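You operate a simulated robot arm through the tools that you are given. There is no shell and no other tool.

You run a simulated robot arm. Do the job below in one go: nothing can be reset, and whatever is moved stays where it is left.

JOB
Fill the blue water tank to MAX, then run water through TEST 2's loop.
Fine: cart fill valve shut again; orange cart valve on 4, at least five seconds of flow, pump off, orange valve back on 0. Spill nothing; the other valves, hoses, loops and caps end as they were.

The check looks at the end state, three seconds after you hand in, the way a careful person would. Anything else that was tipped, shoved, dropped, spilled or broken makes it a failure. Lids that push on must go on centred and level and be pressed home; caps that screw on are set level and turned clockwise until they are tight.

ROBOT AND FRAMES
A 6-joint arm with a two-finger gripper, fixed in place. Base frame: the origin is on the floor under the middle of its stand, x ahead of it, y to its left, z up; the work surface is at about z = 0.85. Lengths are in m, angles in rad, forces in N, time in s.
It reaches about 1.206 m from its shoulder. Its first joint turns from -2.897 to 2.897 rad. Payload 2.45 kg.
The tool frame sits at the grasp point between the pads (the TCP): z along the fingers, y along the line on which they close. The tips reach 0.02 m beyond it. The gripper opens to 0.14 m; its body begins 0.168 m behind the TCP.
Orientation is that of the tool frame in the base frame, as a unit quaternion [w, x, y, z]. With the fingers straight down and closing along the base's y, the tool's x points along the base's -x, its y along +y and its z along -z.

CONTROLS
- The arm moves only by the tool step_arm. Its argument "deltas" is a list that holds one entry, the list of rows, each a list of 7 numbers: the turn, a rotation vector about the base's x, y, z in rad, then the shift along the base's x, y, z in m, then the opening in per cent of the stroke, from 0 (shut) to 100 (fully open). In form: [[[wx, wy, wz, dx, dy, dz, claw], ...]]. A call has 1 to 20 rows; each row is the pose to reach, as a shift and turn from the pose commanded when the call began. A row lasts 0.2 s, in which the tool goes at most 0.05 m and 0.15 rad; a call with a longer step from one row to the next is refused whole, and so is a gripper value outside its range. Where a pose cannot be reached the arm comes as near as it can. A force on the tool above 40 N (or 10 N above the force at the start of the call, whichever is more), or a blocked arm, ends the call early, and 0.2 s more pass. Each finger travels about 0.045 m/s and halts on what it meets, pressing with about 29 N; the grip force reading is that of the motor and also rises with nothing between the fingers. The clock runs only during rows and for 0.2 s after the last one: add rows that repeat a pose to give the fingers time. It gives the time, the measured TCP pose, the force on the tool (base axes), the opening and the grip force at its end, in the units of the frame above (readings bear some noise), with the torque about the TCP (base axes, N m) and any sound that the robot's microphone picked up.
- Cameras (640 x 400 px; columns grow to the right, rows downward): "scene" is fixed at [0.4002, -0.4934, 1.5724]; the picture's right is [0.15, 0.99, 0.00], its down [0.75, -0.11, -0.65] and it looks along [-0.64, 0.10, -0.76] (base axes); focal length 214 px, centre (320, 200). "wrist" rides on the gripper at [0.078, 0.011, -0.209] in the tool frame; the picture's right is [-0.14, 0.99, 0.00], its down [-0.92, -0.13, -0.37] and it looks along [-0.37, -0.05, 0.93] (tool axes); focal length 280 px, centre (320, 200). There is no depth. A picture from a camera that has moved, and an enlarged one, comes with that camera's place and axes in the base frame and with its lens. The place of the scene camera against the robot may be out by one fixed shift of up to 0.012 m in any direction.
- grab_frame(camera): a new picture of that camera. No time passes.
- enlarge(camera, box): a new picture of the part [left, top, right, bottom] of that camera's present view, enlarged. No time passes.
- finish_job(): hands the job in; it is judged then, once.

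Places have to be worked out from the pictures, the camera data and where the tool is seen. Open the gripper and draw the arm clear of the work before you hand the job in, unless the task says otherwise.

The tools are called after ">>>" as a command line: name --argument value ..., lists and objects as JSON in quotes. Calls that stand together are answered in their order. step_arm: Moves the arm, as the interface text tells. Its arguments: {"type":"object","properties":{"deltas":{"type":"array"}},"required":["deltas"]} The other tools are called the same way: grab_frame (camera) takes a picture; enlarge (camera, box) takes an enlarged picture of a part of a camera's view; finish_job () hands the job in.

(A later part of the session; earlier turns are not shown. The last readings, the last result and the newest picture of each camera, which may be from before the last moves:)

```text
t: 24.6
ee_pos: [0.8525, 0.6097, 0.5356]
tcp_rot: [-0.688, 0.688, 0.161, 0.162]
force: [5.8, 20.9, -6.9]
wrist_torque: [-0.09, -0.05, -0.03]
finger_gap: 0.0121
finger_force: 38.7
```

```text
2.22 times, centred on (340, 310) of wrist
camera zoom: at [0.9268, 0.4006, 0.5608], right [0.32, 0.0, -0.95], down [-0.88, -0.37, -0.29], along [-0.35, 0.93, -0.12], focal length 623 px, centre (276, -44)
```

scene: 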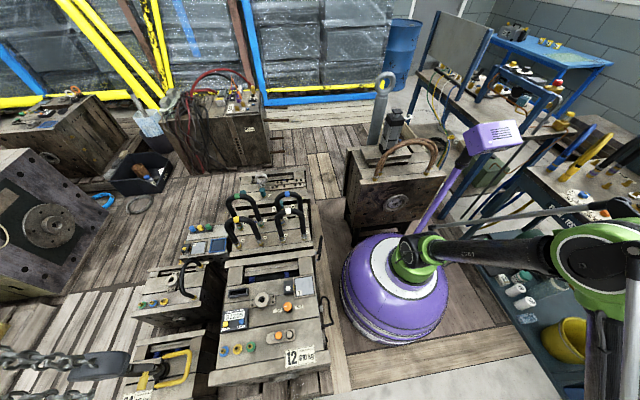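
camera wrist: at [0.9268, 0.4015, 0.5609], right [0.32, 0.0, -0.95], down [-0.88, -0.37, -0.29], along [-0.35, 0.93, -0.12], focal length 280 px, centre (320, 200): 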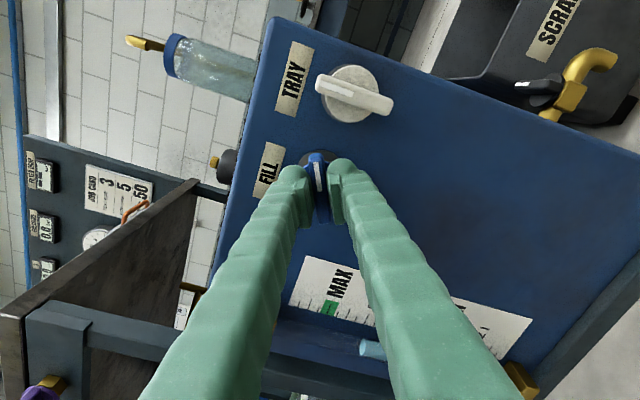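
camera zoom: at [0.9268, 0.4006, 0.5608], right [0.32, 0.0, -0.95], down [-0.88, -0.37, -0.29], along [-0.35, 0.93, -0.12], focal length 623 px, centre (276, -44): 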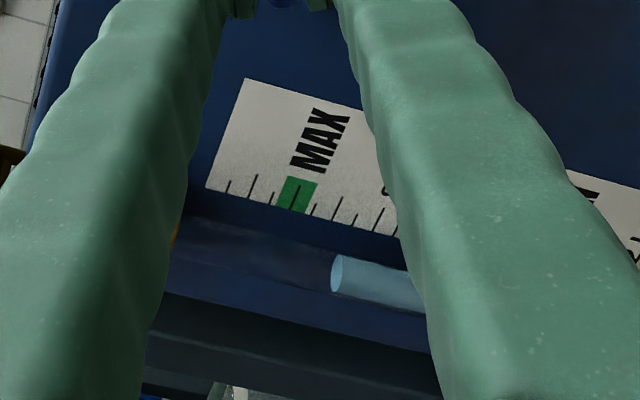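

Level is now about 8.9 l rising 0.2 l/s. I'll wait about 3 s more, then check before shutting slightly early so I can top up against the digital display.

>>> step_arm --deltas '[[[0, 0, 0, 0, -0.0004, 0, 0], [0, 0, 0, 0, -0.0004, 0, 0], [0, 0, 0, 0, -0.0004, 0, 0], [0, 0, 0, 0, -0.0004, 0, 0], [0, 0, 0, 0, -0.0004, 0, 0], [0, 0, 0, 0, -0.0004, 0, 0], [0, 0, 0, 0, -0.0004, 0, 0], [0, 0, 0, 0, -0.0004, 0, 0], [0, 0, 0, 0, -0.0004, 0, 0], [0, 0, 0, 0, -0.0004, 0, 0], [0, 0, 0, 0, -0.0004, 0, 0], [0, 0, 0, 0, -0.0004, 0, 0], [0, 0, 0, 0, -0.0004, 0, 0]]]'

>>> enlarge --camera "wrist" --box '[220, 220, 460, 400]'

```text
t: 27.4
ee_pos: [0.8518, 0.6081, 0.537]
tcp_rot: [0.689, -0.688, -0.161, -0.161]
force: [-2.5, 16.6, -16.6]
wrist_torque: [-0.13, -0.01, 0.02]
finger_gap: 0.0122
finger_force: 38.6
```

```text
2.22 times, centred on (340, 310) of wrist
camera zoom: at [0.9269, 0.4003, 0.5609], right [0.32, 0.0, -0.95], down [-0.88, -0.37, -0.29], along [-0.35, 0.93, -0.12], focal length 623 px, centre (276, -44)
```

zoom: 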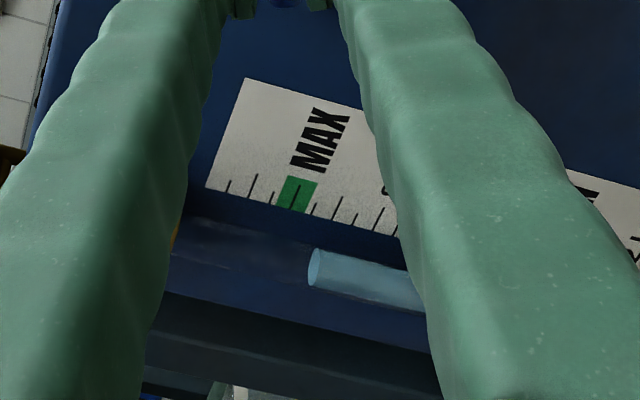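

The column reads about 9.4 l. I'll wait 0.6 s more and then turn the lever counter-clockwise back to its shut stop.

>>> step_arm --deltas '[[[0, 0, 0, 0, -0.0004, 0, 0], [0, 0, 0, 0, -0.0004, 0, 0], [0, -0.14, 0, -0.0005, -0.0004, 0, 0], [0, -0.28, 0, -0.0005, -0.0004, 0.0005, 0], [0, -0.42, 0, -0.001, -0.0004, 0.0005, 0], [0, -0.56, 0, -0.001, -0.0004, 0.001, 0], [0, -0.7, 0, -0.001, -0.0004, 0.001, 0], [0, -0.84, 0, -0.001, -0.0004, 0.001, 0], [0, -0.98, 0, -0.001, -0.0004, 0.001, 0], [0, -1.12, 0, -0.001, -0.0004, 0.001, 0], [0, -1.14, 0, -0.001, -0.0004, 0.001, 0]]]'

>>> grab_frame --camera "wrist"

>>> enlarge --camera "wrist" --box '[240, 80, 440, 205]'

```text
t: 29.8
ee_pos: [0.8491, 0.6071, 0.5374]
tcp_rot: [-0.492, 0.493, 0.508, 0.508]
force: [-2.4, 12.3, -6.7]
wrist_torque: [0.11, 0.71, 0.02]
finger_gap: 0.0121
finger_force: 39.1
```

```text
taken
camera wrist: at [0.8591, 0.4, 0.6157], right [0.99, 0.0, -0.11], down [-0.1, -0.37, -0.92], along [-0.04, 0.93, -0.37], focal length 280 px, centre (320, 200)
```

wrist: 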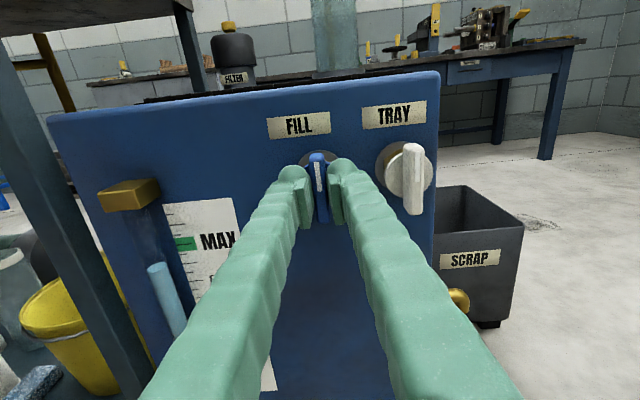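

```text
3.20 times, centred on (340, 142) of wrist
camera zoom: at [0.8591, 0.4, 0.6157], right [0.99, 0.0, -0.11], down [-0.1, -0.37, -0.92], along [-0.04, 0.93, -0.37], focal length 897 px, centre (256, 384)
```

zoom: 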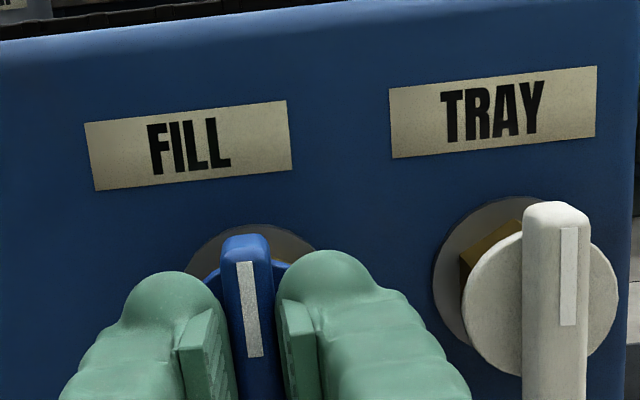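

Torque of 0.7 N·m at −0.03 rad confirms the lever is back on its shut stop. I'll release, back off and rise to read the digital display on the tank top.

>>> step_arm --deltas '[[[0, 0.02, 0, 0, 0, 0, 10], [0, 0.03, 0, 0, 0, 0, 22], [0, 0.03, 0, 0, 0, 0, 22], [0, 0.03, 0, 0, -0.02, 0, 22], [0, 0.03, 0, 0, -0.045, 0, 22], [0, 0.03, 0, 0, -0.075, 0, 22], [0, 0.03, 0, -0.005, -0.09, 0.036, 30], [0, 0.03, 0, -0.01, -0.105, 0.072, 40], [0, 0.03, 0, -0.015, -0.12, 0.108, 50], [0, 0.03, 0, -0.02, -0.135, 0.144, 60], [0, 0.03, 0, -0.025, -0.15, 0.18, 70], [0, 0.03, 0, -0.03, -0.165, 0.216, 80], [0, 0.03, 0, -0.035, -0.18, 0.252, 90], [0, 0.03, 0, -0.04, -0.19, 0.29, 100], [0, 0.03, 0, -0.04, -0.2, 0.33, 100], [0, 0.03, 0, -0.04, -0.2, 0.36, 100], [0, 0.03, 0, -0.04, -0.2, 0.36, 100]]]'

>>> grab_frame --camera "wrist"

```text
t: 33.4
ee_pos: [0.8125, 0.4088, 0.8995]
tcp_rot: [-0.5, 0.5, 0.5, 0.5]
force: [-0.1, -0.8, 0.3]
wrist_torque: [0.02, 0.03, -0.02]
finger_gap: 0.1401
finger_force: 0.0
```

```text
taken
camera wrist: at [0.8233, 0.2014, 0.9774], right [0.99, 0.0, -0.14], down [-0.13, -0.37, -0.92], along [-0.05, 0.93, -0.37], focal length 280 px, centre (320, 200)
```

wrist: 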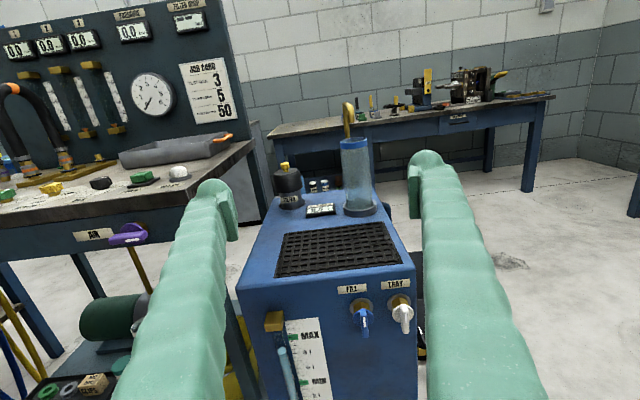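

>>> enlarge --camera "wrist" --box '[290, 190, 354, 230]'

>>> enlarge --camera "wrist" --box '[250, 300, 350, 400]'

>>> enlarge --camera "wrist" --box '[330, 275, 426, 340]'

```text
10.00 times, centred on (322, 210) of wrist
camera zoom: at [0.8233, 0.2014, 0.9774], right [0.99, 0.0, -0.14], down [-0.13, -0.37, -0.92], along [-0.05, 0.93, -0.37], focal length 2804 px, centre (300, 100)
```

zoom: 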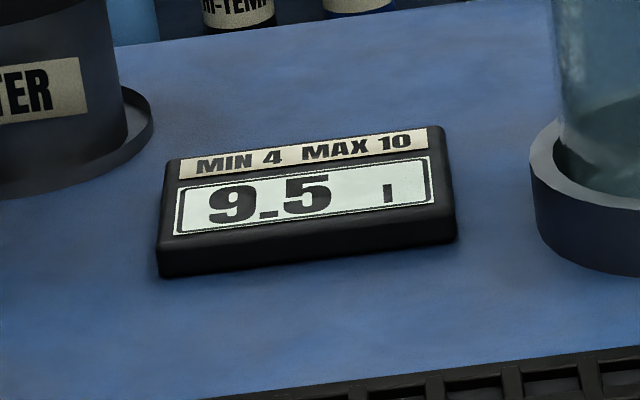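

```text
4.00 times, centred on (300, 350) of wrist
camera zoom: at [0.8233, 0.2014, 0.9774], right [0.99, 0.0, -0.14], down [-0.13, -0.37, -0.92], along [-0.05, 0.93, -0.37], focal length 1122 px, centre (400, -400)
```

zoom: 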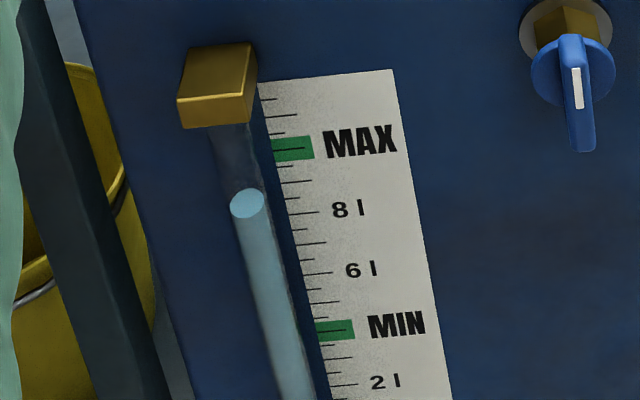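

```text
6.15 times, centred on (378, 308) of wrist
camera zoom: at [0.8233, 0.2014, 0.9774], right [0.99, 0.0, -0.14], down [-0.13, -0.37, -0.92], along [-0.05, 0.93, -0.37], focal length 1726 px, centre (-37, -462)
```

zoom: 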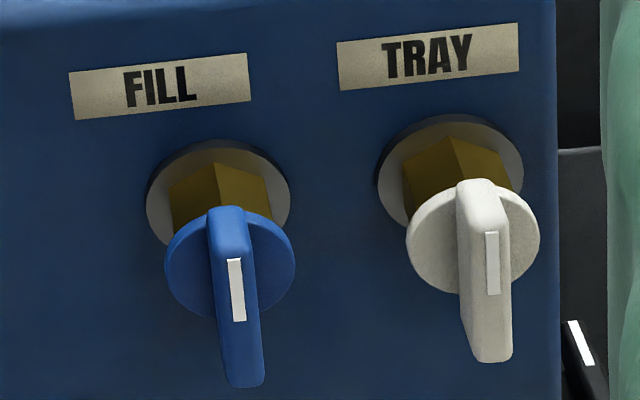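

The display reads 9.5 l, so about 0.5 l more is needed (flow integrates to about 0.17 l per rad·s). I'll go back along the same path to straddle the FILL lever with a narrow opening.

>>> step_arm --deltas '[[[0, 0, 0, 0.005, 0.015, -0.045, 70], [0, 0, 0, 0.01, 0.03, -0.09, 50], [0, 0, 0, 0.015, 0.045, -0.135, 30], [0, 0, 0, 0.02, 0.06, -0.18, 22], [0, 0, 0, 0.025, 0.075, -0.225, 22], [0, 0, 0, 0.03, 0.09, -0.27, 22], [0, 0, 0, 0.035, 0.105, -0.315, 22], [0, 0, 0, 0.04, 0.12, -0.355, 22], [0, 0, 0, 0.04, 0.125, -0.36, 22], [0, 0, 0, 0.04, 0.125, -0.36, 22]]]'

>>> enlarge --camera "wrist" --box '[240, 80, 440, 205]'

```text
t: 35.6
ee_pos: [0.8488, 0.5323, 0.5367]
tcp_rot: [0.501, -0.499, -0.501, -0.499]
force: [-0.8, 0.3, 0.0]
wrist_torque: [0.01, 0.0, 0.02]
finger_gap: 0.0308
finger_force: 0.1
```

```text
3.20 times, centred on (340, 142) of wrist
camera zoom: at [0.8595, 0.3244, 0.6149], right [0.99, 0.0, -0.14], down [-0.13, -0.37, -0.92], along [-0.05, 0.93, -0.37], focal length 897 px, centre (256, 384)
```

zoom: 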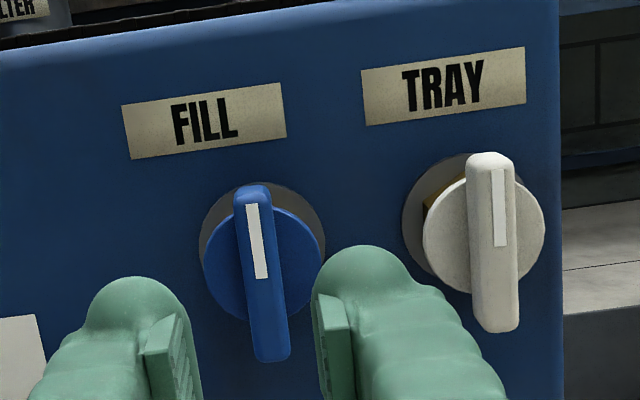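

I'm lined up with the FILL lever again (x ≈ 0.850). I'll advance the same 7.5 cm as before and close on the blade.

>>> step_arm --deltas '[[[0, 0, 0, 0, 0.025, 0, 22], [0, 0, 0, 0, 0.045, 0, 22], [0, 0, 0, 0, 0.06, 0, 22], [0, 0, 0, 0, 0.07, 0, 22], [0, 0, 0, 0, 0.0755, 0, 22], [0, 0, 0, 0, 0.0755, 0, 10], [0, 0, 0, 0, 0.0755, 0, 0], [0, 0, 0, 0, 0.0755, 0, 0]]]'

>>> enlarge --camera "wrist" --box '[240, 80, 440, 205]'

```text
t: 37.4
ee_pos: [0.8495, 0.6087, 0.5373]
tcp_rot: [-0.5, 0.5, 0.5, 0.499]
force: [3.6, 2.6, 0.4]
wrist_torque: [0.06, -0.04, -0.02]
finger_gap: 0.0124
finger_force: 39.1
```

```text
3.20 times, centred on (340, 142) of wrist
camera zoom: at [0.8613, 0.4002, 0.6157], right [0.99, 0.0, -0.14], down [-0.13, -0.37, -0.92], along [-0.05, 0.93, -0.37], focal length 897 px, centre (256, 384)
```

zoom: 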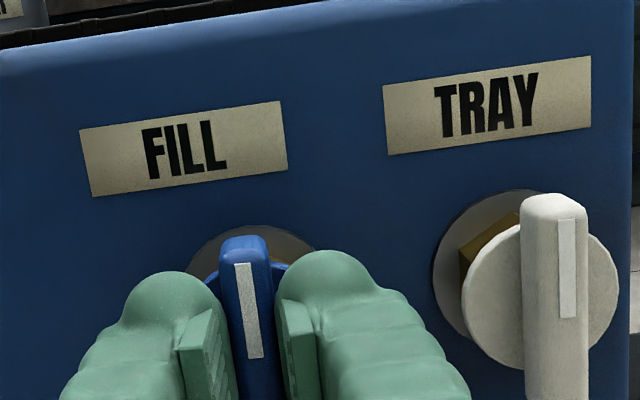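

Clean grip with almost no side load. I'll open to 1.0 rad, hold about 0.8 s, and check the sight glass before closing.

>>> step_arm --deltas '[[[0, 0.143, 0, 0, 0, 0, 0], [0, 0.286, 0, 0, 0, -0.0003, 0], [0, 0.429, 0, 0.0003, 0, -0.0005, 0], [0, 0.572, 0, 0.0005, 0, -0.0008, 0], [0, 0.715, 0, 0.0007, 0, -0.001, 0], [0, 0.858, 0, 0.0008, 0, -0.001, 0], [0, 1.0, 0, 0.001, 0, -0.001, 0], [0, 1.0, 0, 0.001, 0, -0.001, 0], [0, 1.0, 0, 0.001, 0, -0.001, 0], [0, 1.0, 0, 0.001, 0, -0.001, 0]]]'

>>> enlarge --camera "wrist" --box '[220, 220, 460, 400]'

```text
t: 39.6
ee_pos: [0.8521, 0.6085, 0.5362]
tcp_rot: [0.679, -0.678, -0.198, -0.199]
force: [18.7, 11.8, 6.0]
wrist_torque: [0.12, -0.01, -0.27]
finger_gap: 0.0121
finger_force: 39.3
```

```text
2.22 times, centred on (340, 310) of wrist
camera zoom: at [0.9238, 0.4, 0.5691], right [0.42, 0.0, -0.91], down [-0.84, -0.37, -0.39], along [-0.34, 0.93, -0.15], focal length 623 px, centre (276, -44)
```

zoom: 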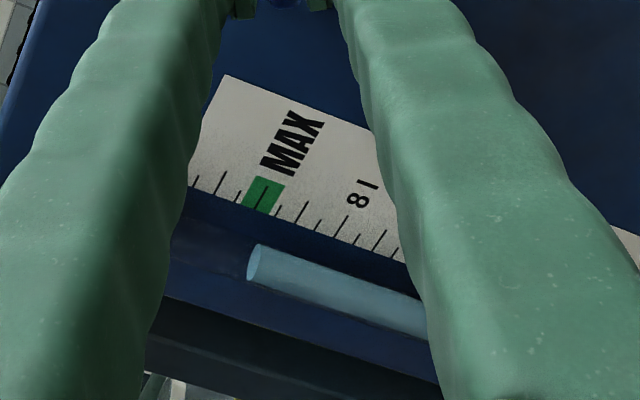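

By flow integral it's about 9.76 l now, and closing itself adds about 0.12 l. I'll hold 0.4 s more and then close to the stop.

>>> step_arm --deltas '[[[0, 0, 0, 0, 0, 0, 0], [0, 0, 0, 0, 0, 0, 0], [0, -0.143, 0, -0.0002, 0, 0, 0], [0, -0.286, 0, -0.0004, 0, 0.0002, 0], [0, -0.429, 0, -0.0005, 0, 0.0004, 0], [0, -0.572, 0, -0.0007, 0, 0.0006, 0], [0, -0.715, 0, -0.0008, 0, 0.0008, 0], [0, -0.858, 0, -0.001, 0, 0.001, 0], [0, -1.0, 0, -0.001, 0, 0.001, 0], [0, -1.03, 0, -0.001, 0, 0.001, 0]]]'

```text
t: 41.8
ee_pos: [0.8501, 0.6084, 0.5363]
tcp_rot: [-0.492, 0.493, 0.508, 0.508]
force: [4.4, -5.7, -4.0]
wrist_torque: [-0.02, 0.73, -0.02]
finger_gap: 0.0124
finger_force: 39.1
```

The stop torque (0.73 N·m) shows it's shut again. I'll release, back off and rise to read the display.

>>> step_arm --deltas '[[[0, 0.02, 0, 0, 0, 0, 10], [0, 0.03, 0, 0, 0, 0, 22], [0, 0.03, 0, 0, 0, 0, 22], [0, 0.03, 0, 0, -0.02, 0, 22], [0, 0.03, 0, 0, -0.045, 0, 22], [0, 0.03, 0, 0, -0.075, 0, 22], [0, 0.03, 0, -0.005, -0.09, 0.036, 30], [0, 0.03, 0, -0.01, -0.105, 0.072, 40], [0, 0.03, 0, -0.015, -0.12, 0.108, 50], [0, 0.03, 0, -0.02, -0.135, 0.144, 60], [0, 0.03, 0, -0.025, -0.15, 0.18, 70], [0, 0.03, 0, -0.03, -0.165, 0.216, 80], [0, 0.03, 0, -0.035, -0.18, 0.252, 90], [0, 0.03, 0, -0.04, -0.19, 0.29, 100], [0, 0.03, 0, -0.04, -0.2, 0.33, 100], [0, 0.03, 0, -0.04, -0.2, 0.36, 100], [0, 0.03, 0, -0.04, -0.2, 0.36, 100]]]'

>>> enlarge --camera "wrist" --box '[290, 190, 354, 230]'

>>> enlarge --camera "wrist" --box '[250, 300, 350, 400]'

>>> enlarge --camera "wrist" --box '[330, 275, 426, 340]'

>>> enlarge --camera "wrist" --box '[0, 0, 250, 220]'

```text
t: 45.4
ee_pos: [0.8121, 0.4093, 0.8972]
tcp_rot: [-0.5, 0.499, 0.5, 0.5]
force: [-0.4, 0.2, 0.7]
wrist_torque: [0.05, 0.03, -0.01]
finger_gap: 0.1403
finger_force: 0.0
```

```text
10.00 times, centred on (322, 210) of wrist
camera zoom: at [0.8223, 0.2007, 0.9761], right [0.99, 0.0, -0.14], down [-0.13, -0.37, -0.92], along [-0.05, 0.93, -0.37], focal length 2804 px, centre (300, 100)
```

zoom: 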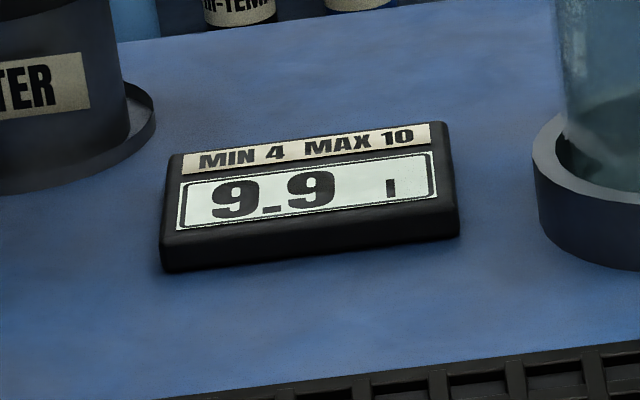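

```text
4.00 times, centred on (300, 350) of wrist
camera zoom: at [0.8223, 0.2007, 0.9761], right [0.99, 0.0, -0.14], down [-0.13, -0.37, -0.92], along [-0.05, 0.93, -0.37], focal length 1122 px, centre (400, -400)
```

zoom: 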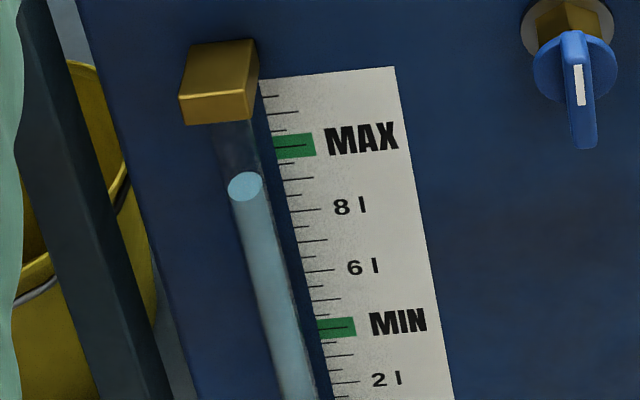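

```text
6.15 times, centred on (378, 308) of wrist
camera zoom: at [0.8223, 0.2007, 0.9761], right [0.99, 0.0, -0.14], down [-0.13, -0.37, -0.92], along [-0.05, 0.93, -0.37], focal length 1726 px, centre (-37, -462)
```

zoom: 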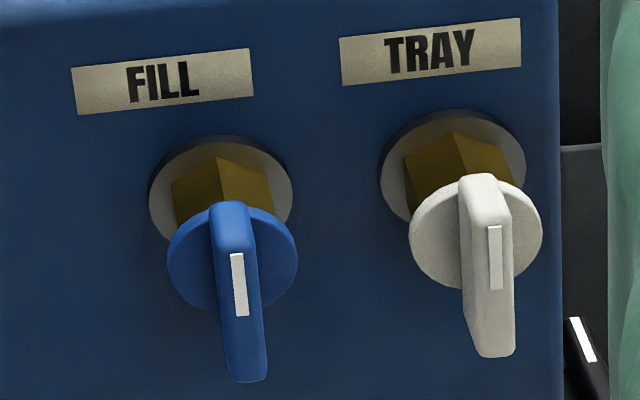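

```text
1.82 times, centred on (125, 110) of wrist
camera zoom: at [0.8223, 0.2007, 0.9761], right [0.99, 0.0, -0.14], down [-0.13, -0.37, -0.92], along [-0.05, 0.93, -0.37], focal length 510 px, centre (674, 364)
```

zoom: 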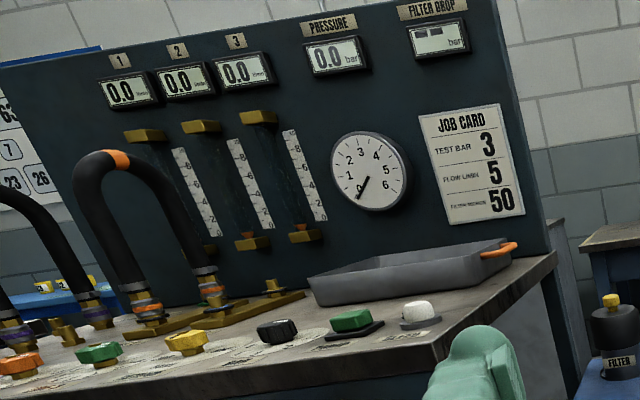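

Display shows 9.9 l, so a tiny top-up of about 0.08 l will put it on MAX. I'll return to the lever the same way.

>>> step_arm --deltas '[[[0, 0, 0, 0.005, 0.015, -0.045, 70], [0, 0, 0, 0.01, 0.03, -0.09, 50], [0, 0, 0, 0.015, 0.045, -0.135, 30], [0, 0, 0, 0.02, 0.06, -0.18, 22], [0, 0, 0, 0.025, 0.075, -0.225, 22], [0, 0, 0, 0.03, 0.09, -0.27, 22], [0, 0, 0, 0.035, 0.105, -0.315, 22], [0, 0, 0, 0.04, 0.12, -0.355, 22], [0, 0, 0, 0.04, 0.125, -0.36, 22], [0, 0, 0, 0.04, 0.125, -0.36, 22]]]'

>>> enlarge --camera "wrist" --box '[240, 80, 440, 205]'

```text
t: 47.6
ee_pos: [0.8505, 0.5356, 0.535]
tcp_rot: [-0.5, 0.499, 0.5, 0.5]
force: [0.5, -0.1, -0.3]
wrist_torque: [0.01, -0.01, -0.01]
finger_gap: 0.0308
finger_force: 0.1
```

```text
3.20 times, centred on (340, 142) of wrist
camera zoom: at [0.8609, 0.326, 0.614], right [0.99, 0.0, -0.14], down [-0.13, -0.37, -0.92], along [-0.05, 0.93, -0.37], focal length 897 px, centre (256, 384)
```

zoom: 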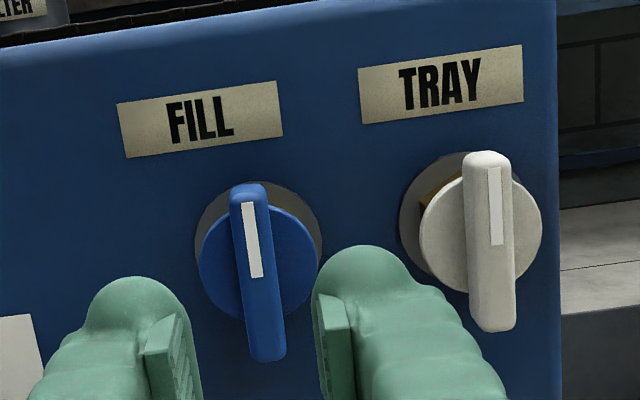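

Aligned again; I'll advance, grip, and confirm the grip before the small top-up.

>>> step_arm --deltas '[[[0, 0, 0, 0, 0.025, 0, 22], [0, 0, 0, 0, 0.045, 0, 22], [0, 0, 0, 0, 0.06, 0, 22], [0, 0, 0, 0, 0.07, 0, 22], [0, 0, 0, 0, 0.0755, 0, 22], [0, 0, 0, 0, 0.0755, 0, 10], [0, 0, 0, 0, 0.0755, 0, 0], [0, 0, 0, 0, 0.0755, 0, 0]]]'

```text
t: 49.4
ee_pos: [0.8501, 0.6082, 0.5368]
tcp_rot: [-0.5, 0.5, 0.501, 0.499]
force: [-10.0, -3.2, -2.5]
wrist_torque: [0.03, 0.07, 0.09]
finger_gap: 0.0121
finger_force: 38.1
```

Grip is good (12 mm gap). One short pulse: open to 0.42 rad, hold 0.6 s, and back to the stop.

>>> step_arm --deltas '[[[0, 0.14, 0, 0, 0, 0, 0], [0, 0.28, 0, 0, 0, 0, 0], [0, 0.42, 0, 0.0002, 0, -0.0003, 0], [0, 0.42, 0, 0.0002, 0, -0.0003, 0], [0, 0.42, 0, 0.0002, 0, -0.0003, 0], [0, 0.42, 0, 0.0002, 0, -0.0003, 0], [0, 0.28, 0, 0, 0, 0, 0], [0, 0.14, 0, 0, 0, 0, 0], [0, 0, 0, 0, 0, 0, 0], [0, -0.03, 0, 0, 0, 0, 0]]]'

```text
t: 51.6
ee_pos: [0.8517, 0.6108, 0.5368]
tcp_rot: [-0.493, 0.492, 0.508, 0.507]
force: [-10.7, -2.3, -4.4]
wrist_torque: [0.24, 0.74, 0.11]
finger_gap: 0.0122
finger_force: 38.6
```

Stop torque again confirms it's shut. Releasing and rising to read the display.

>>> step_arm --deltas '[[[0, 0.02, 0, 0, 0, 0, 10], [0, 0.03, 0, 0, 0, 0, 22], [0, 0.03, 0, 0, 0, 0, 22], [0, 0.03, 0, 0, -0.02, 0, 22], [0, 0.03, 0, 0, -0.045, 0, 22], [0, 0.03, 0, 0, -0.075, 0, 22], [0, 0.03, 0, -0.005, -0.09, 0.036, 30], [0, 0.03, 0, -0.01, -0.105, 0.072, 40], [0, 0.03, 0, -0.015, -0.12, 0.108, 50], [0, 0.03, 0, -0.02, -0.135, 0.144, 60], [0, 0.03, 0, -0.025, -0.15, 0.18, 70], [0, 0.03, 0, -0.03, -0.165, 0.216, 80], [0, 0.03, 0, -0.035, -0.18, 0.252, 90], [0, 0.03, 0, -0.04, -0.19, 0.29, 100], [0, 0.03, 0, -0.04, -0.2, 0.33, 100], [0, 0.03, 0, -0.04, -0.2, 0.36, 100], [0, 0.03, 0, -0.04, -0.2, 0.36, 100]]]'

>>> enlarge --camera "wrist" --box '[290, 190, 354, 230]'

>>> enlarge --camera "wrist" --box '[250, 280, 426, 400]'

>>> grab_frame --camera "scene"

```text
t: 55.2
ee_pos: [0.8112, 0.4083, 0.8963]
tcp_rot: [-0.5, 0.5, 0.5, 0.5]
force: [0.6, 0.4, -0.2]
wrist_torque: [0.04, 0.04, -0.02]
finger_gap: 0.14
finger_force: 0.1
```

```text
10.00 times, centred on (322, 210) of wrist
camera zoom: at [0.8224, 0.1998, 0.9742], right [0.99, 0.0, -0.14], down [-0.13, -0.37, -0.92], along [-0.05, 0.93, -0.37], focal length 2804 px, centre (300, 100)
```

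zoom: 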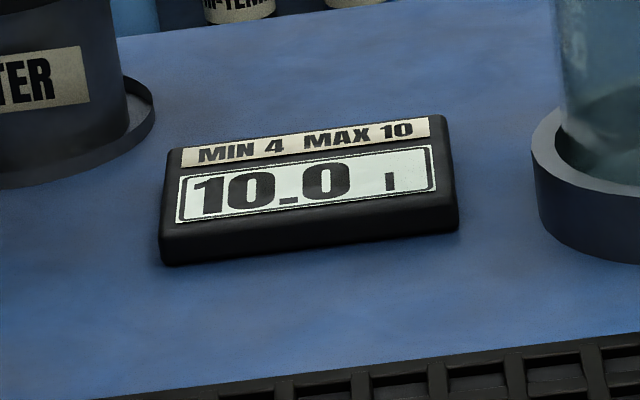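

```text
3.33 times, centred on (338, 340) of wrist
camera zoom: at [0.8224, 0.1998, 0.9742], right [0.99, 0.0, -0.14], down [-0.13, -0.37, -0.92], along [-0.05, 0.93, -0.37], focal length 935 px, centre (260, -267)
```

zoom: 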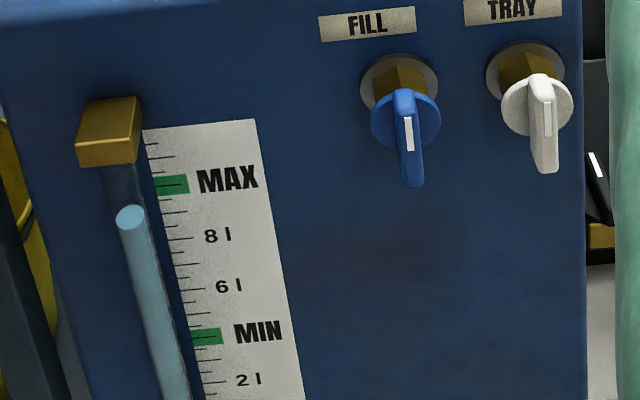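

```text
taken
```

scene: 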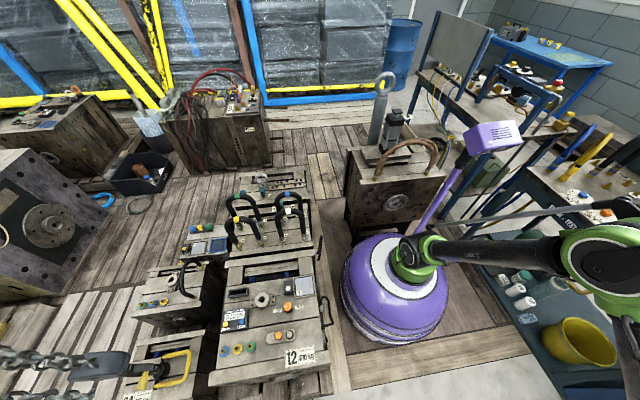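

The tank reads 10.0 l with FILL shut. Next is the cart panel: I'll retrace the earlier path back up, bringing the tool back toward pointing down.

>>> step_arm --deltas '[[[-0.0484, -0.1044, 0.0484, -0.0212, -0.0007, 0.0215, 100], [-0.0968, -0.2088, 0.0968, -0.0424, -0.0014, 0.043, 100], [-0.1452, -0.3132, 0.1452, -0.0636, -0.0021, 0.0645, 100], [-0.1936, -0.4176, 0.1936, -0.0848, -0.0028, 0.086, 100], [-0.242, -0.522, 0.242, -0.106, -0.0035, 0.1075, 100], [-0.2904, -0.6264, 0.2904, -0.1272, -0.0042, 0.129, 100], [-0.3388, -0.7308, 0.3388, -0.1484, -0.0049, 0.1505, 100], [-0.3872, -0.8352, 0.3872, -0.1696, -0.0056, 0.172, 100], [-0.4356, -0.9396, 0.4356, -0.1908, -0.0063, 0.1935, 100], [-0.484, -1.044, 0.484, -0.212, -0.007, 0.215, 100], [-0.5324, -1.1484, 0.5324, -0.2332, -0.0077, 0.2365, 100], [-0.5808, -1.2528, 0.5808, -0.2544, -0.0084, 0.258, 100], [-0.6292, -1.3572, 0.6292, -0.2756, -0.0091, 0.2795, 100], [-0.678, -1.462, 0.678, -0.297, -0.01, 0.303, 100], [-0.678, -1.462, 0.678, -0.297, -0.01, 0.303, 100]]]'

```text
t: 58.4
ee_pos: [0.5132, 0.4001, 1.1999]
tcp_rot: [0.001, -0.001, 0.939, 0.343]
force: [-0.4, 0.2, 0.3]
wrist_torque: [0.03, 0.0, -0.02]
finger_gap: 0.1401
finger_force: 0.1
```

Back at the earlier waypoint. Now I'll level the tool to straight down and move above the LINE valves.

>>> step_arm --deltas '[[[-0.07, 0, 0, -0.039, 0.02, 0.002, 100], [-0.14, 0, 0, -0.078, 0.04, 0.004, 100], [-0.21, 0, 0, -0.117, 0.06, 0.006, 100], [-0.28, 0, 0, -0.156, 0.08, 0.008, 100], [-0.35, 0, 0, -0.195, 0.1, 0.01, 100], [-0.42, 0, 0, -0.234, 0.12, 0.012, 100], [-0.49, 0, 0, -0.273, 0.14, 0.014, 100], [-0.56, 0, 0, -0.312, 0.16, 0.016, 100], [-0.63, 0, 0, -0.351, 0.18, 0.018, 100], [-0.7, 0, 0, -0.39, 0.2, 0.02, 100], [-0.7, 0, 0, -0.39, 0.2, 0.02, 100]]]'

>>> grab_frame --camera "wrist"

>>> grab_frame --camera "scene"

```text
t: 60.8
ee_pos: [0.1246, 0.6024, 1.2218]
tcp_rot: [-0.001, 0.001, 1.0, 0.0]
force: [0.2, 0.0, -0.4]
wrist_torque: [0.03, 0.01, -0.02]
finger_gap: 0.14
finger_force: 0.1
```

```text
taken
camera wrist: at [0.0463, 0.6128, 1.4307], right [0.14, 0.99, 0.0], down [0.92, -0.13, 0.37], along [0.37, -0.05, -0.93], focal length 280 px, centre (320, 200)
```

wrist: 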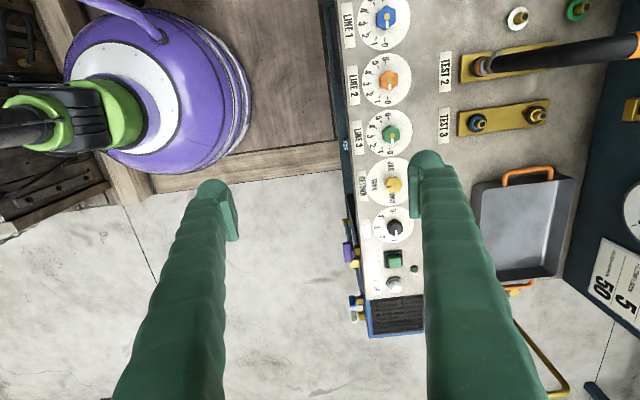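

```text
taken
```

scene: 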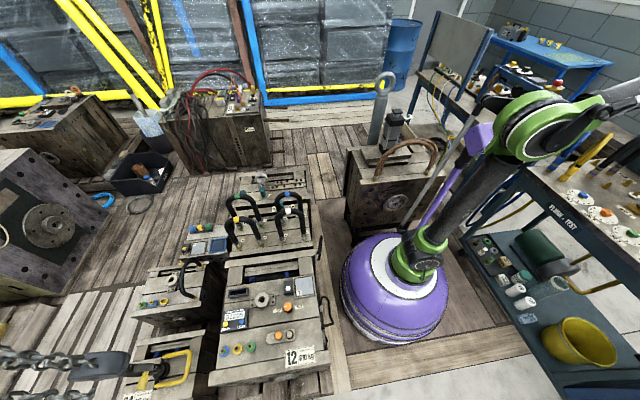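

The dials are in view; LINE 2 is the second valve, orange, lined up with TEST 2's orange-banded loop. I'll turn the tool by +90° about vertical so the camera rides on the robot side, while moving over LINE 2.

>>> step_arm --deltas '[[[0, 0, 0.1428, -0.006, 0.004, 0, 100], [0, 0, 0.2856, -0.012, 0.008, 0, 100], [0, 0, 0.4284, -0.018, 0.012, 0, 100], [0, 0, 0.5712, -0.024, 0.016, 0, 100], [0, 0, 0.714, -0.03, 0.02, 0, 100], [0, 0, 0.8568, -0.036, 0.024, 0, 100], [0, 0, 0.9996, -0.042, 0.028, 0, 100], [0, 0, 1.1424, -0.048, 0.032, 0, 100], [0, 0, 1.2852, -0.054, 0.036, 0, 100], [0, 0, 1.428, -0.06, 0.04, 0, 100], [0, 0, 1.5708, -0.065, 0.044, 0, 100], [0, 0, 1.5708, -0.065, 0.044, 0, 100]]]'

>>> grab_frame --camera "wrist"

```text
t: 63.4
ee_pos: [0.0593, 0.6438, 1.2215]
tcp_rot: [0.0, -0.707, 0.707, 0.001]
force: [-0.5, 0.4, -0.4]
wrist_torque: [0.04, 0.02, 0.03]
finger_gap: 0.1399
finger_force: 0.1
```

```text
taken
camera wrist: at [0.0482, 0.5661, 1.4304], right [-0.99, 0.14, 0.0], down [0.13, 0.92, 0.37], along [0.05, 0.37, -0.93], focal length 280 px, centre (320, 200)
```

wrist: 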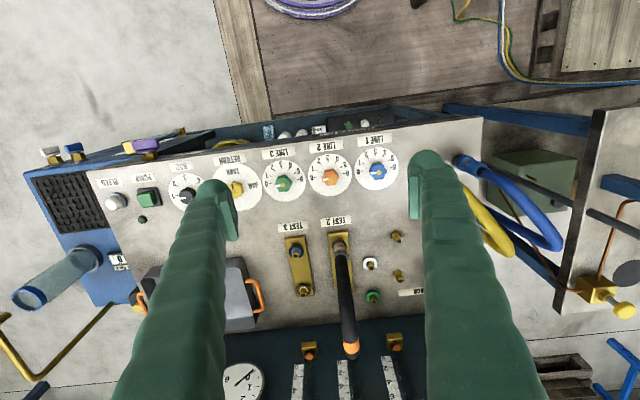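

LINE 2's orange knob is between the fingers in view. I'll enlarge the dials for exact pixel positions.

>>> enlarge --camera "wrist" --box '[250, 130, 410, 230]'

>>> enlarge --camera "wrist" --box '[80, 140, 260, 260]'

>>> enlarge --camera "wrist" --box '[270, 200, 430, 380]'

```text
4.00 times, centred on (330, 180) of wrist
camera zoom: at [0.0482, 0.5661, 1.4304], right [-0.99, 0.14, 0.0], down [0.13, 0.92, 0.37], along [0.05, 0.37, -0.93], focal length 1122 px, centre (280, 280)
```

zoom: 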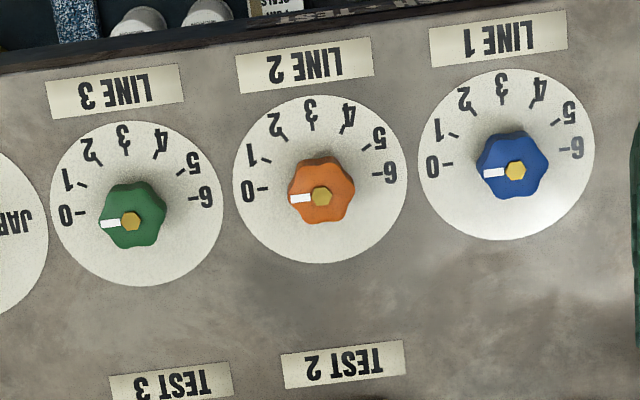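

```text
3.33 times, centred on (170, 200) of wrist
camera zoom: at [0.0482, 0.5661, 1.4304], right [-0.99, 0.14, 0.0], down [0.13, 0.92, 0.37], along [0.05, 0.37, -0.93], focal length 935 px, centre (820, 200)
```

zoom: 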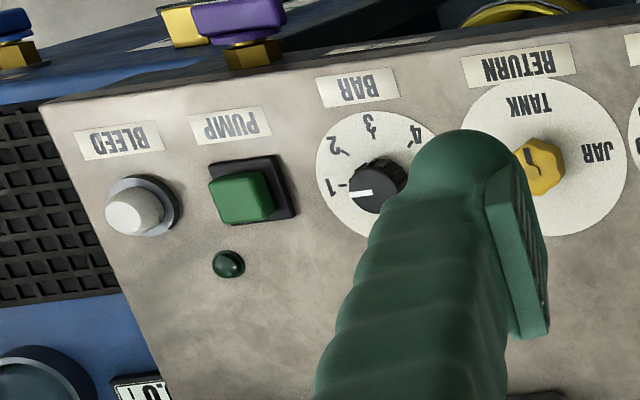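

```text
2.22 times, centred on (350, 290) of wrist
camera zoom: at [0.0482, 0.5661, 1.4304], right [-0.99, 0.14, 0.0], down [0.13, 0.92, 0.37], along [0.05, 0.37, -0.93], focal length 623 px, centre (253, 0)
```

zoom: 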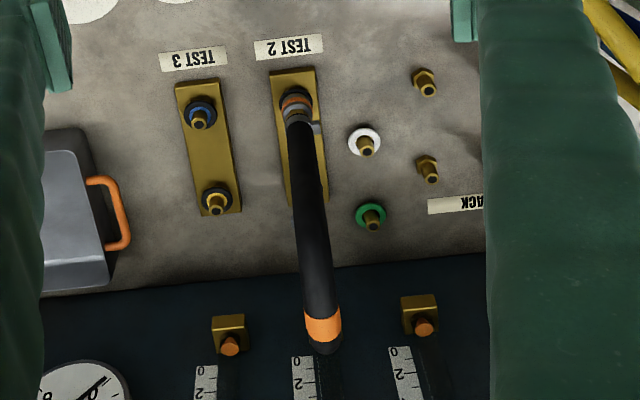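

Triangulation from two views puts LINE 2's knob top at (0.0515, 0.739, 0.886) and the dial face at z ≈ 0.860; 0 points to +x and 3 to −y, so 4 is 120° clockwise from above. I'll turn another +30°, narrow the fingers and come down to about 13 cm above the knob.

>>> step_arm --deltas '[[[0, 0, 0.0873, -0.0013, 0.016, -0.02, 80], [0, 0, 0.1745, -0.0026, 0.032, -0.05, 60], [0, 0, 0.2618, -0.0039, 0.048, -0.085, 45], [0, 0, 0.3491, -0.0052, 0.064, -0.12, 45], [0, 0, 0.4363, -0.0065, 0.08, -0.155, 45], [0, 0, 0.5236, -0.0077, 0.095, -0.19, 45], [0, 0, 0.5236, -0.0077, 0.095, -0.2, 45], [0, 0, 0.5236, -0.0077, 0.095, -0.2, 45]]]'

>>> grab_frame --camera "wrist"

```text
t: 65.2
ee_pos: [0.0521, 0.7381, 1.0225]
tcp_rot: [0.0, 0.866, -0.5, 0.0]
force: [0.4, 0.4, 0.2]
wrist_torque: [0.0, 0.01, -0.01]
finger_gap: 0.0631
finger_force: 0.0
```

```text
taken
camera wrist: at [0.0813, 0.6655, 1.2309], right [-0.93, -0.38, 0.0], down [-0.35, 0.86, 0.37], along [-0.14, 0.34, -0.93], focal length 280 px, centre (320, 200)
```

wrist: 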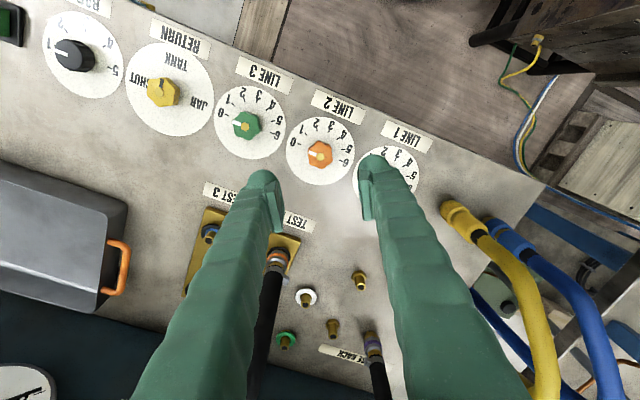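

The knob appears exactly where predicted, so I'm centred. I'll descend part way with the opening at about 5 cm and re-check.

>>> step_arm --deltas '[[[0, 0, 0, 0, 0.0005, -0.03, 38], [0, 0, 0, 0, 0.0005, -0.06, 38], [0, 0, 0, 0, 0.0005, -0.085, 38], [0, 0, 0, 0, 0.0005, -0.1, 38], [0, 0, 0, 0, 0.0005, -0.1, 38]]]'

>>> grab_frame --camera "wrist"

>>> enlarge --camera "wrist" --box '[250, 90, 410, 200]'

```text
t: 66.4
ee_pos: [0.0509, 0.7413, 0.9207]
tcp_rot: [0.0, 0.866, -0.501, 0.0]
force: [-0.2, -1.0, -0.8]
wrist_torque: [-0.01, 0.01, -0.02]
finger_gap: 0.0531
finger_force: 0.0
```

```text
taken
camera wrist: at [0.0811, 0.668, 1.1293], right [-0.93, -0.38, 0.0], down [-0.35, 0.86, 0.37], along [-0.14, 0.34, -0.93], focal length 280 px, centre (320, 200)
```

wrist: 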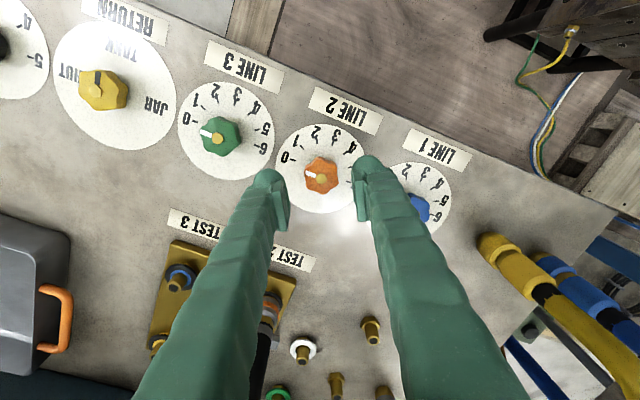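

```text
3.64 times, centred on (330, 145) of wrist
camera zoom: at [0.0811, 0.668, 1.1293], right [-0.93, -0.38, 0.0], down [-0.35, 0.86, 0.37], along [-0.14, 0.34, -0.93], focal length 1020 px, centre (284, 400)
```

zoom: 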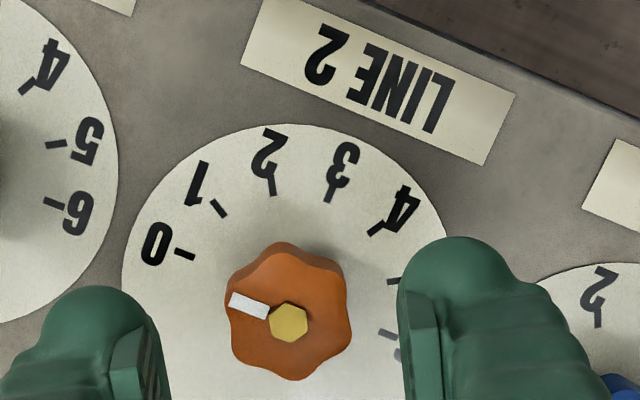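

The knob is centred between the pads. I'll descend the last 34 mm slowly so the tips stay about 6 mm above the dial.

>>> step_arm --deltas '[[[0, 0, 0, 0, -0.001, -0.012, 38], [0, 0, 0, 0, -0.001, -0.024, 38], [0, 0, 0, 0, -0.001, -0.034, 38], [0, 0, 0, 0, -0.001, -0.034, 38]]]'

>>> enlarge --camera "wrist" --box '[250, 90, 410, 200]'

```text
t: 67.4
ee_pos: [0.0515, 0.7376, 0.8886]
tcp_rot: [0.0, 0.866, -0.501, 0.0]
force: [-0.7, 0.4, 0.9]
wrist_torque: [0.03, -0.02, 0.01]
finger_gap: 0.0534
finger_force: 0.0
```

```text
3.64 times, centred on (330, 145) of wrist
camera zoom: at [0.0808, 0.6663, 1.0962], right [-0.93, -0.38, 0.0], down [-0.35, 0.86, 0.37], along [-0.14, 0.34, -0.93], focal length 1020 px, centre (284, 400)
```

zoom: 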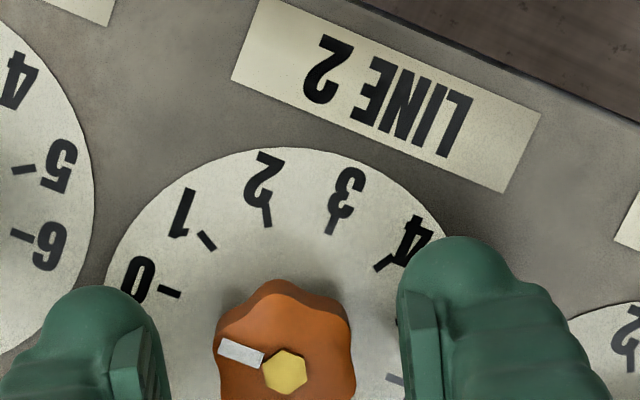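

The knob sits between the pads with clearance. Closing the fingers now.

>>> step_arm --deltas '[[[0, 0, 0, 0, 0, -0.001, 25], [0, 0, 0, 0, 0, -0.001, 10], [0, 0, 0, 0, 0, -0.001, 0], [0, 0, 0, 0, 0, -0.001, 0]]]'

>>> enlarge --camera "wrist" --box '[250, 90, 410, 200]'

```text
t: 68.3
ee_pos: [0.0513, 0.738, 0.8901]
tcp_rot: [-0.002, 0.866, -0.501, 0.0]
force: [6.6, 9.1, 69.7]
wrist_torque: [-0.74, 1.17, -0.17]
finger_gap: 0.0233
finger_force: 38.2
stopped in row 4: the force on the tool passed its limit at 44 N (the readings are from after the stop); the commanded pose is now the measured one
```

```text
3.64 times, centred on (330, 145) of wrist
camera zoom: at [0.0817, 0.6648, 1.0995], right [-0.93, -0.37, 0.0], down [-0.35, 0.86, 0.37], along [-0.14, 0.34, -0.93], focal length 1020 px, centre (284, 400)
```

zoom: 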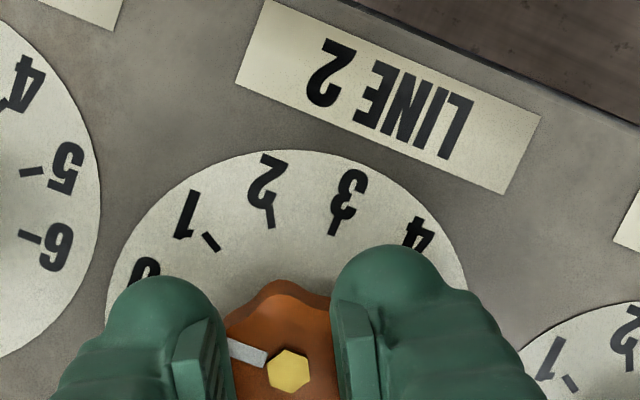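

The call stopped on a 44 N upward force while closing; the gap is 23 mm, narrower than the knob's outer lobes. I'll look closely at what the fingers are touching before doing anything else.

>>> enlarge --camera "wrist" --box '[275, 140, 365, 200]'

>>> enlarge --camera "scene" --box '[560, 170, 640, 250]'

>>> grab_frame --camera "scene"

```text
6.67 times, centred on (320, 170) of wrist
camera zoom: at [0.0817, 0.6648, 1.0995], right [-0.93, -0.37, 0.0], down [-0.35, 0.86, 0.37], along [-0.14, 0.34, -0.93], focal length 1869 px, centre (320, 400)
```

zoom: 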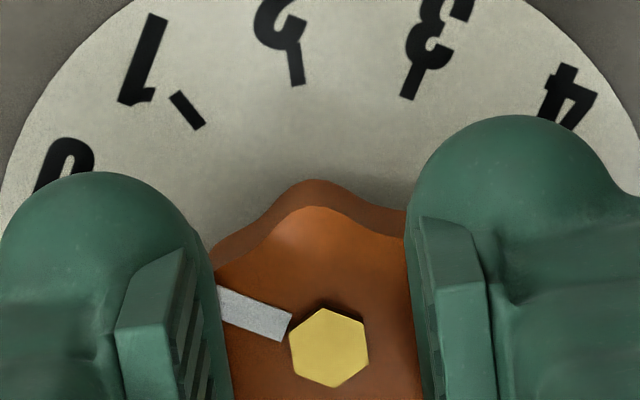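

```text
5.00 times, centred on (600, 210) of scene
camera zoom: at [0.4002, -0.4934, 1.5724], right [0.15, 0.99, 0.0], down [0.75, -0.11, -0.65], along [-0.64, 0.1, -0.76], focal length 1072 px, centre (-1080, 150)
```

zoom: 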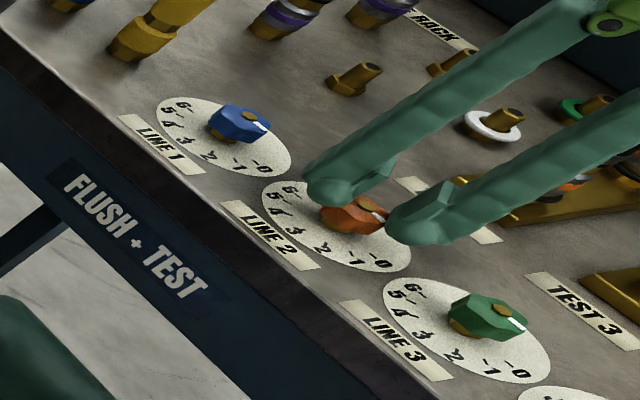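

```text
taken
```

scene: 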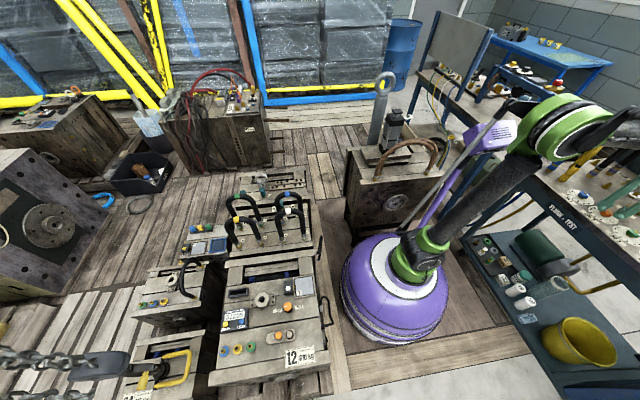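

The pads have closed on the knob but one finger is being pushed up, likely wedging on the collar under the knob. I'll open the fingers again in place to relieve that before trying a slightly higher grip.

>>> step_arm --deltas '[[[0, 0, 0, 0, 0, 0, 20], [0, 0, 0, 0, 0, 0, 38], [0, 0, 0, 0, 0, 0, 38]]]'

>>> enlarge --camera "wrist" --box '[250, 90, 410, 200]'

```text
t: 68.6
ee_pos: [0.052, 0.7385, 0.8925]
tcp_rot: [-0.001, 0.866, -0.501, 0.0]
force: [5.4, -1.9, 34.7]
wrist_torque: [-0.3, 0.43, -0.05]
finger_gap: 0.0249
finger_force: 0.1
stopped in row 1: the force on the tool passed its limit at 85 N (the readings are from after the stop); the commanded pose is now the measured one
```

```text
3.64 times, centred on (330, 145) of wrist
camera zoom: at [0.0819, 0.6652, 1.1002], right [-0.93, -0.37, 0.0], down [-0.35, 0.86, 0.37], along [-0.14, 0.34, -0.93], focal length 1020 px, centre (284, 400)
```

zoom: 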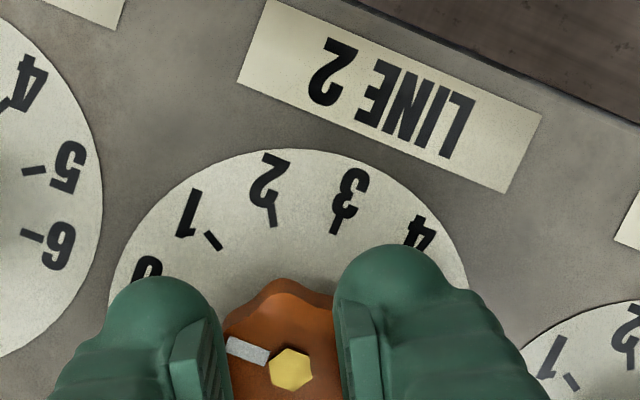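

The force is coming down as the fingers release. I'll continue opening with the arm held where it is.

>>> step_arm --deltas '[[[0, 0, 0, 0, 0, 0, 38], [0, 0, 0, 0, 0, 0, 38], [0, 0, 0, 0, 0, 0, 38]]]'

>>> enlarge --camera "wrist" --box '[250, 90, 410, 200]'

```text
t: 69.4
ee_pos: [0.0529, 0.7396, 0.8904]
tcp_rot: [-0.001, 0.866, -0.501, 0.0]
force: [0.4, 1.3, 0.1]
wrist_torque: [-0.01, 0.05, 0.01]
finger_gap: 0.0532
finger_force: 0.0
```

```text
3.64 times, centred on (330, 145) of wrist
camera zoom: at [0.0812, 0.6665, 1.0983], right [-0.93, -0.37, 0.0], down [-0.35, 0.86, 0.37], along [-0.14, 0.34, -0.93], focal length 1020 px, centre (284, 400)
```

zoom: 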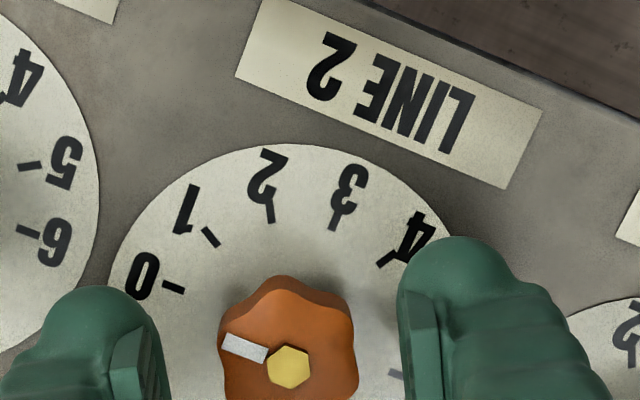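

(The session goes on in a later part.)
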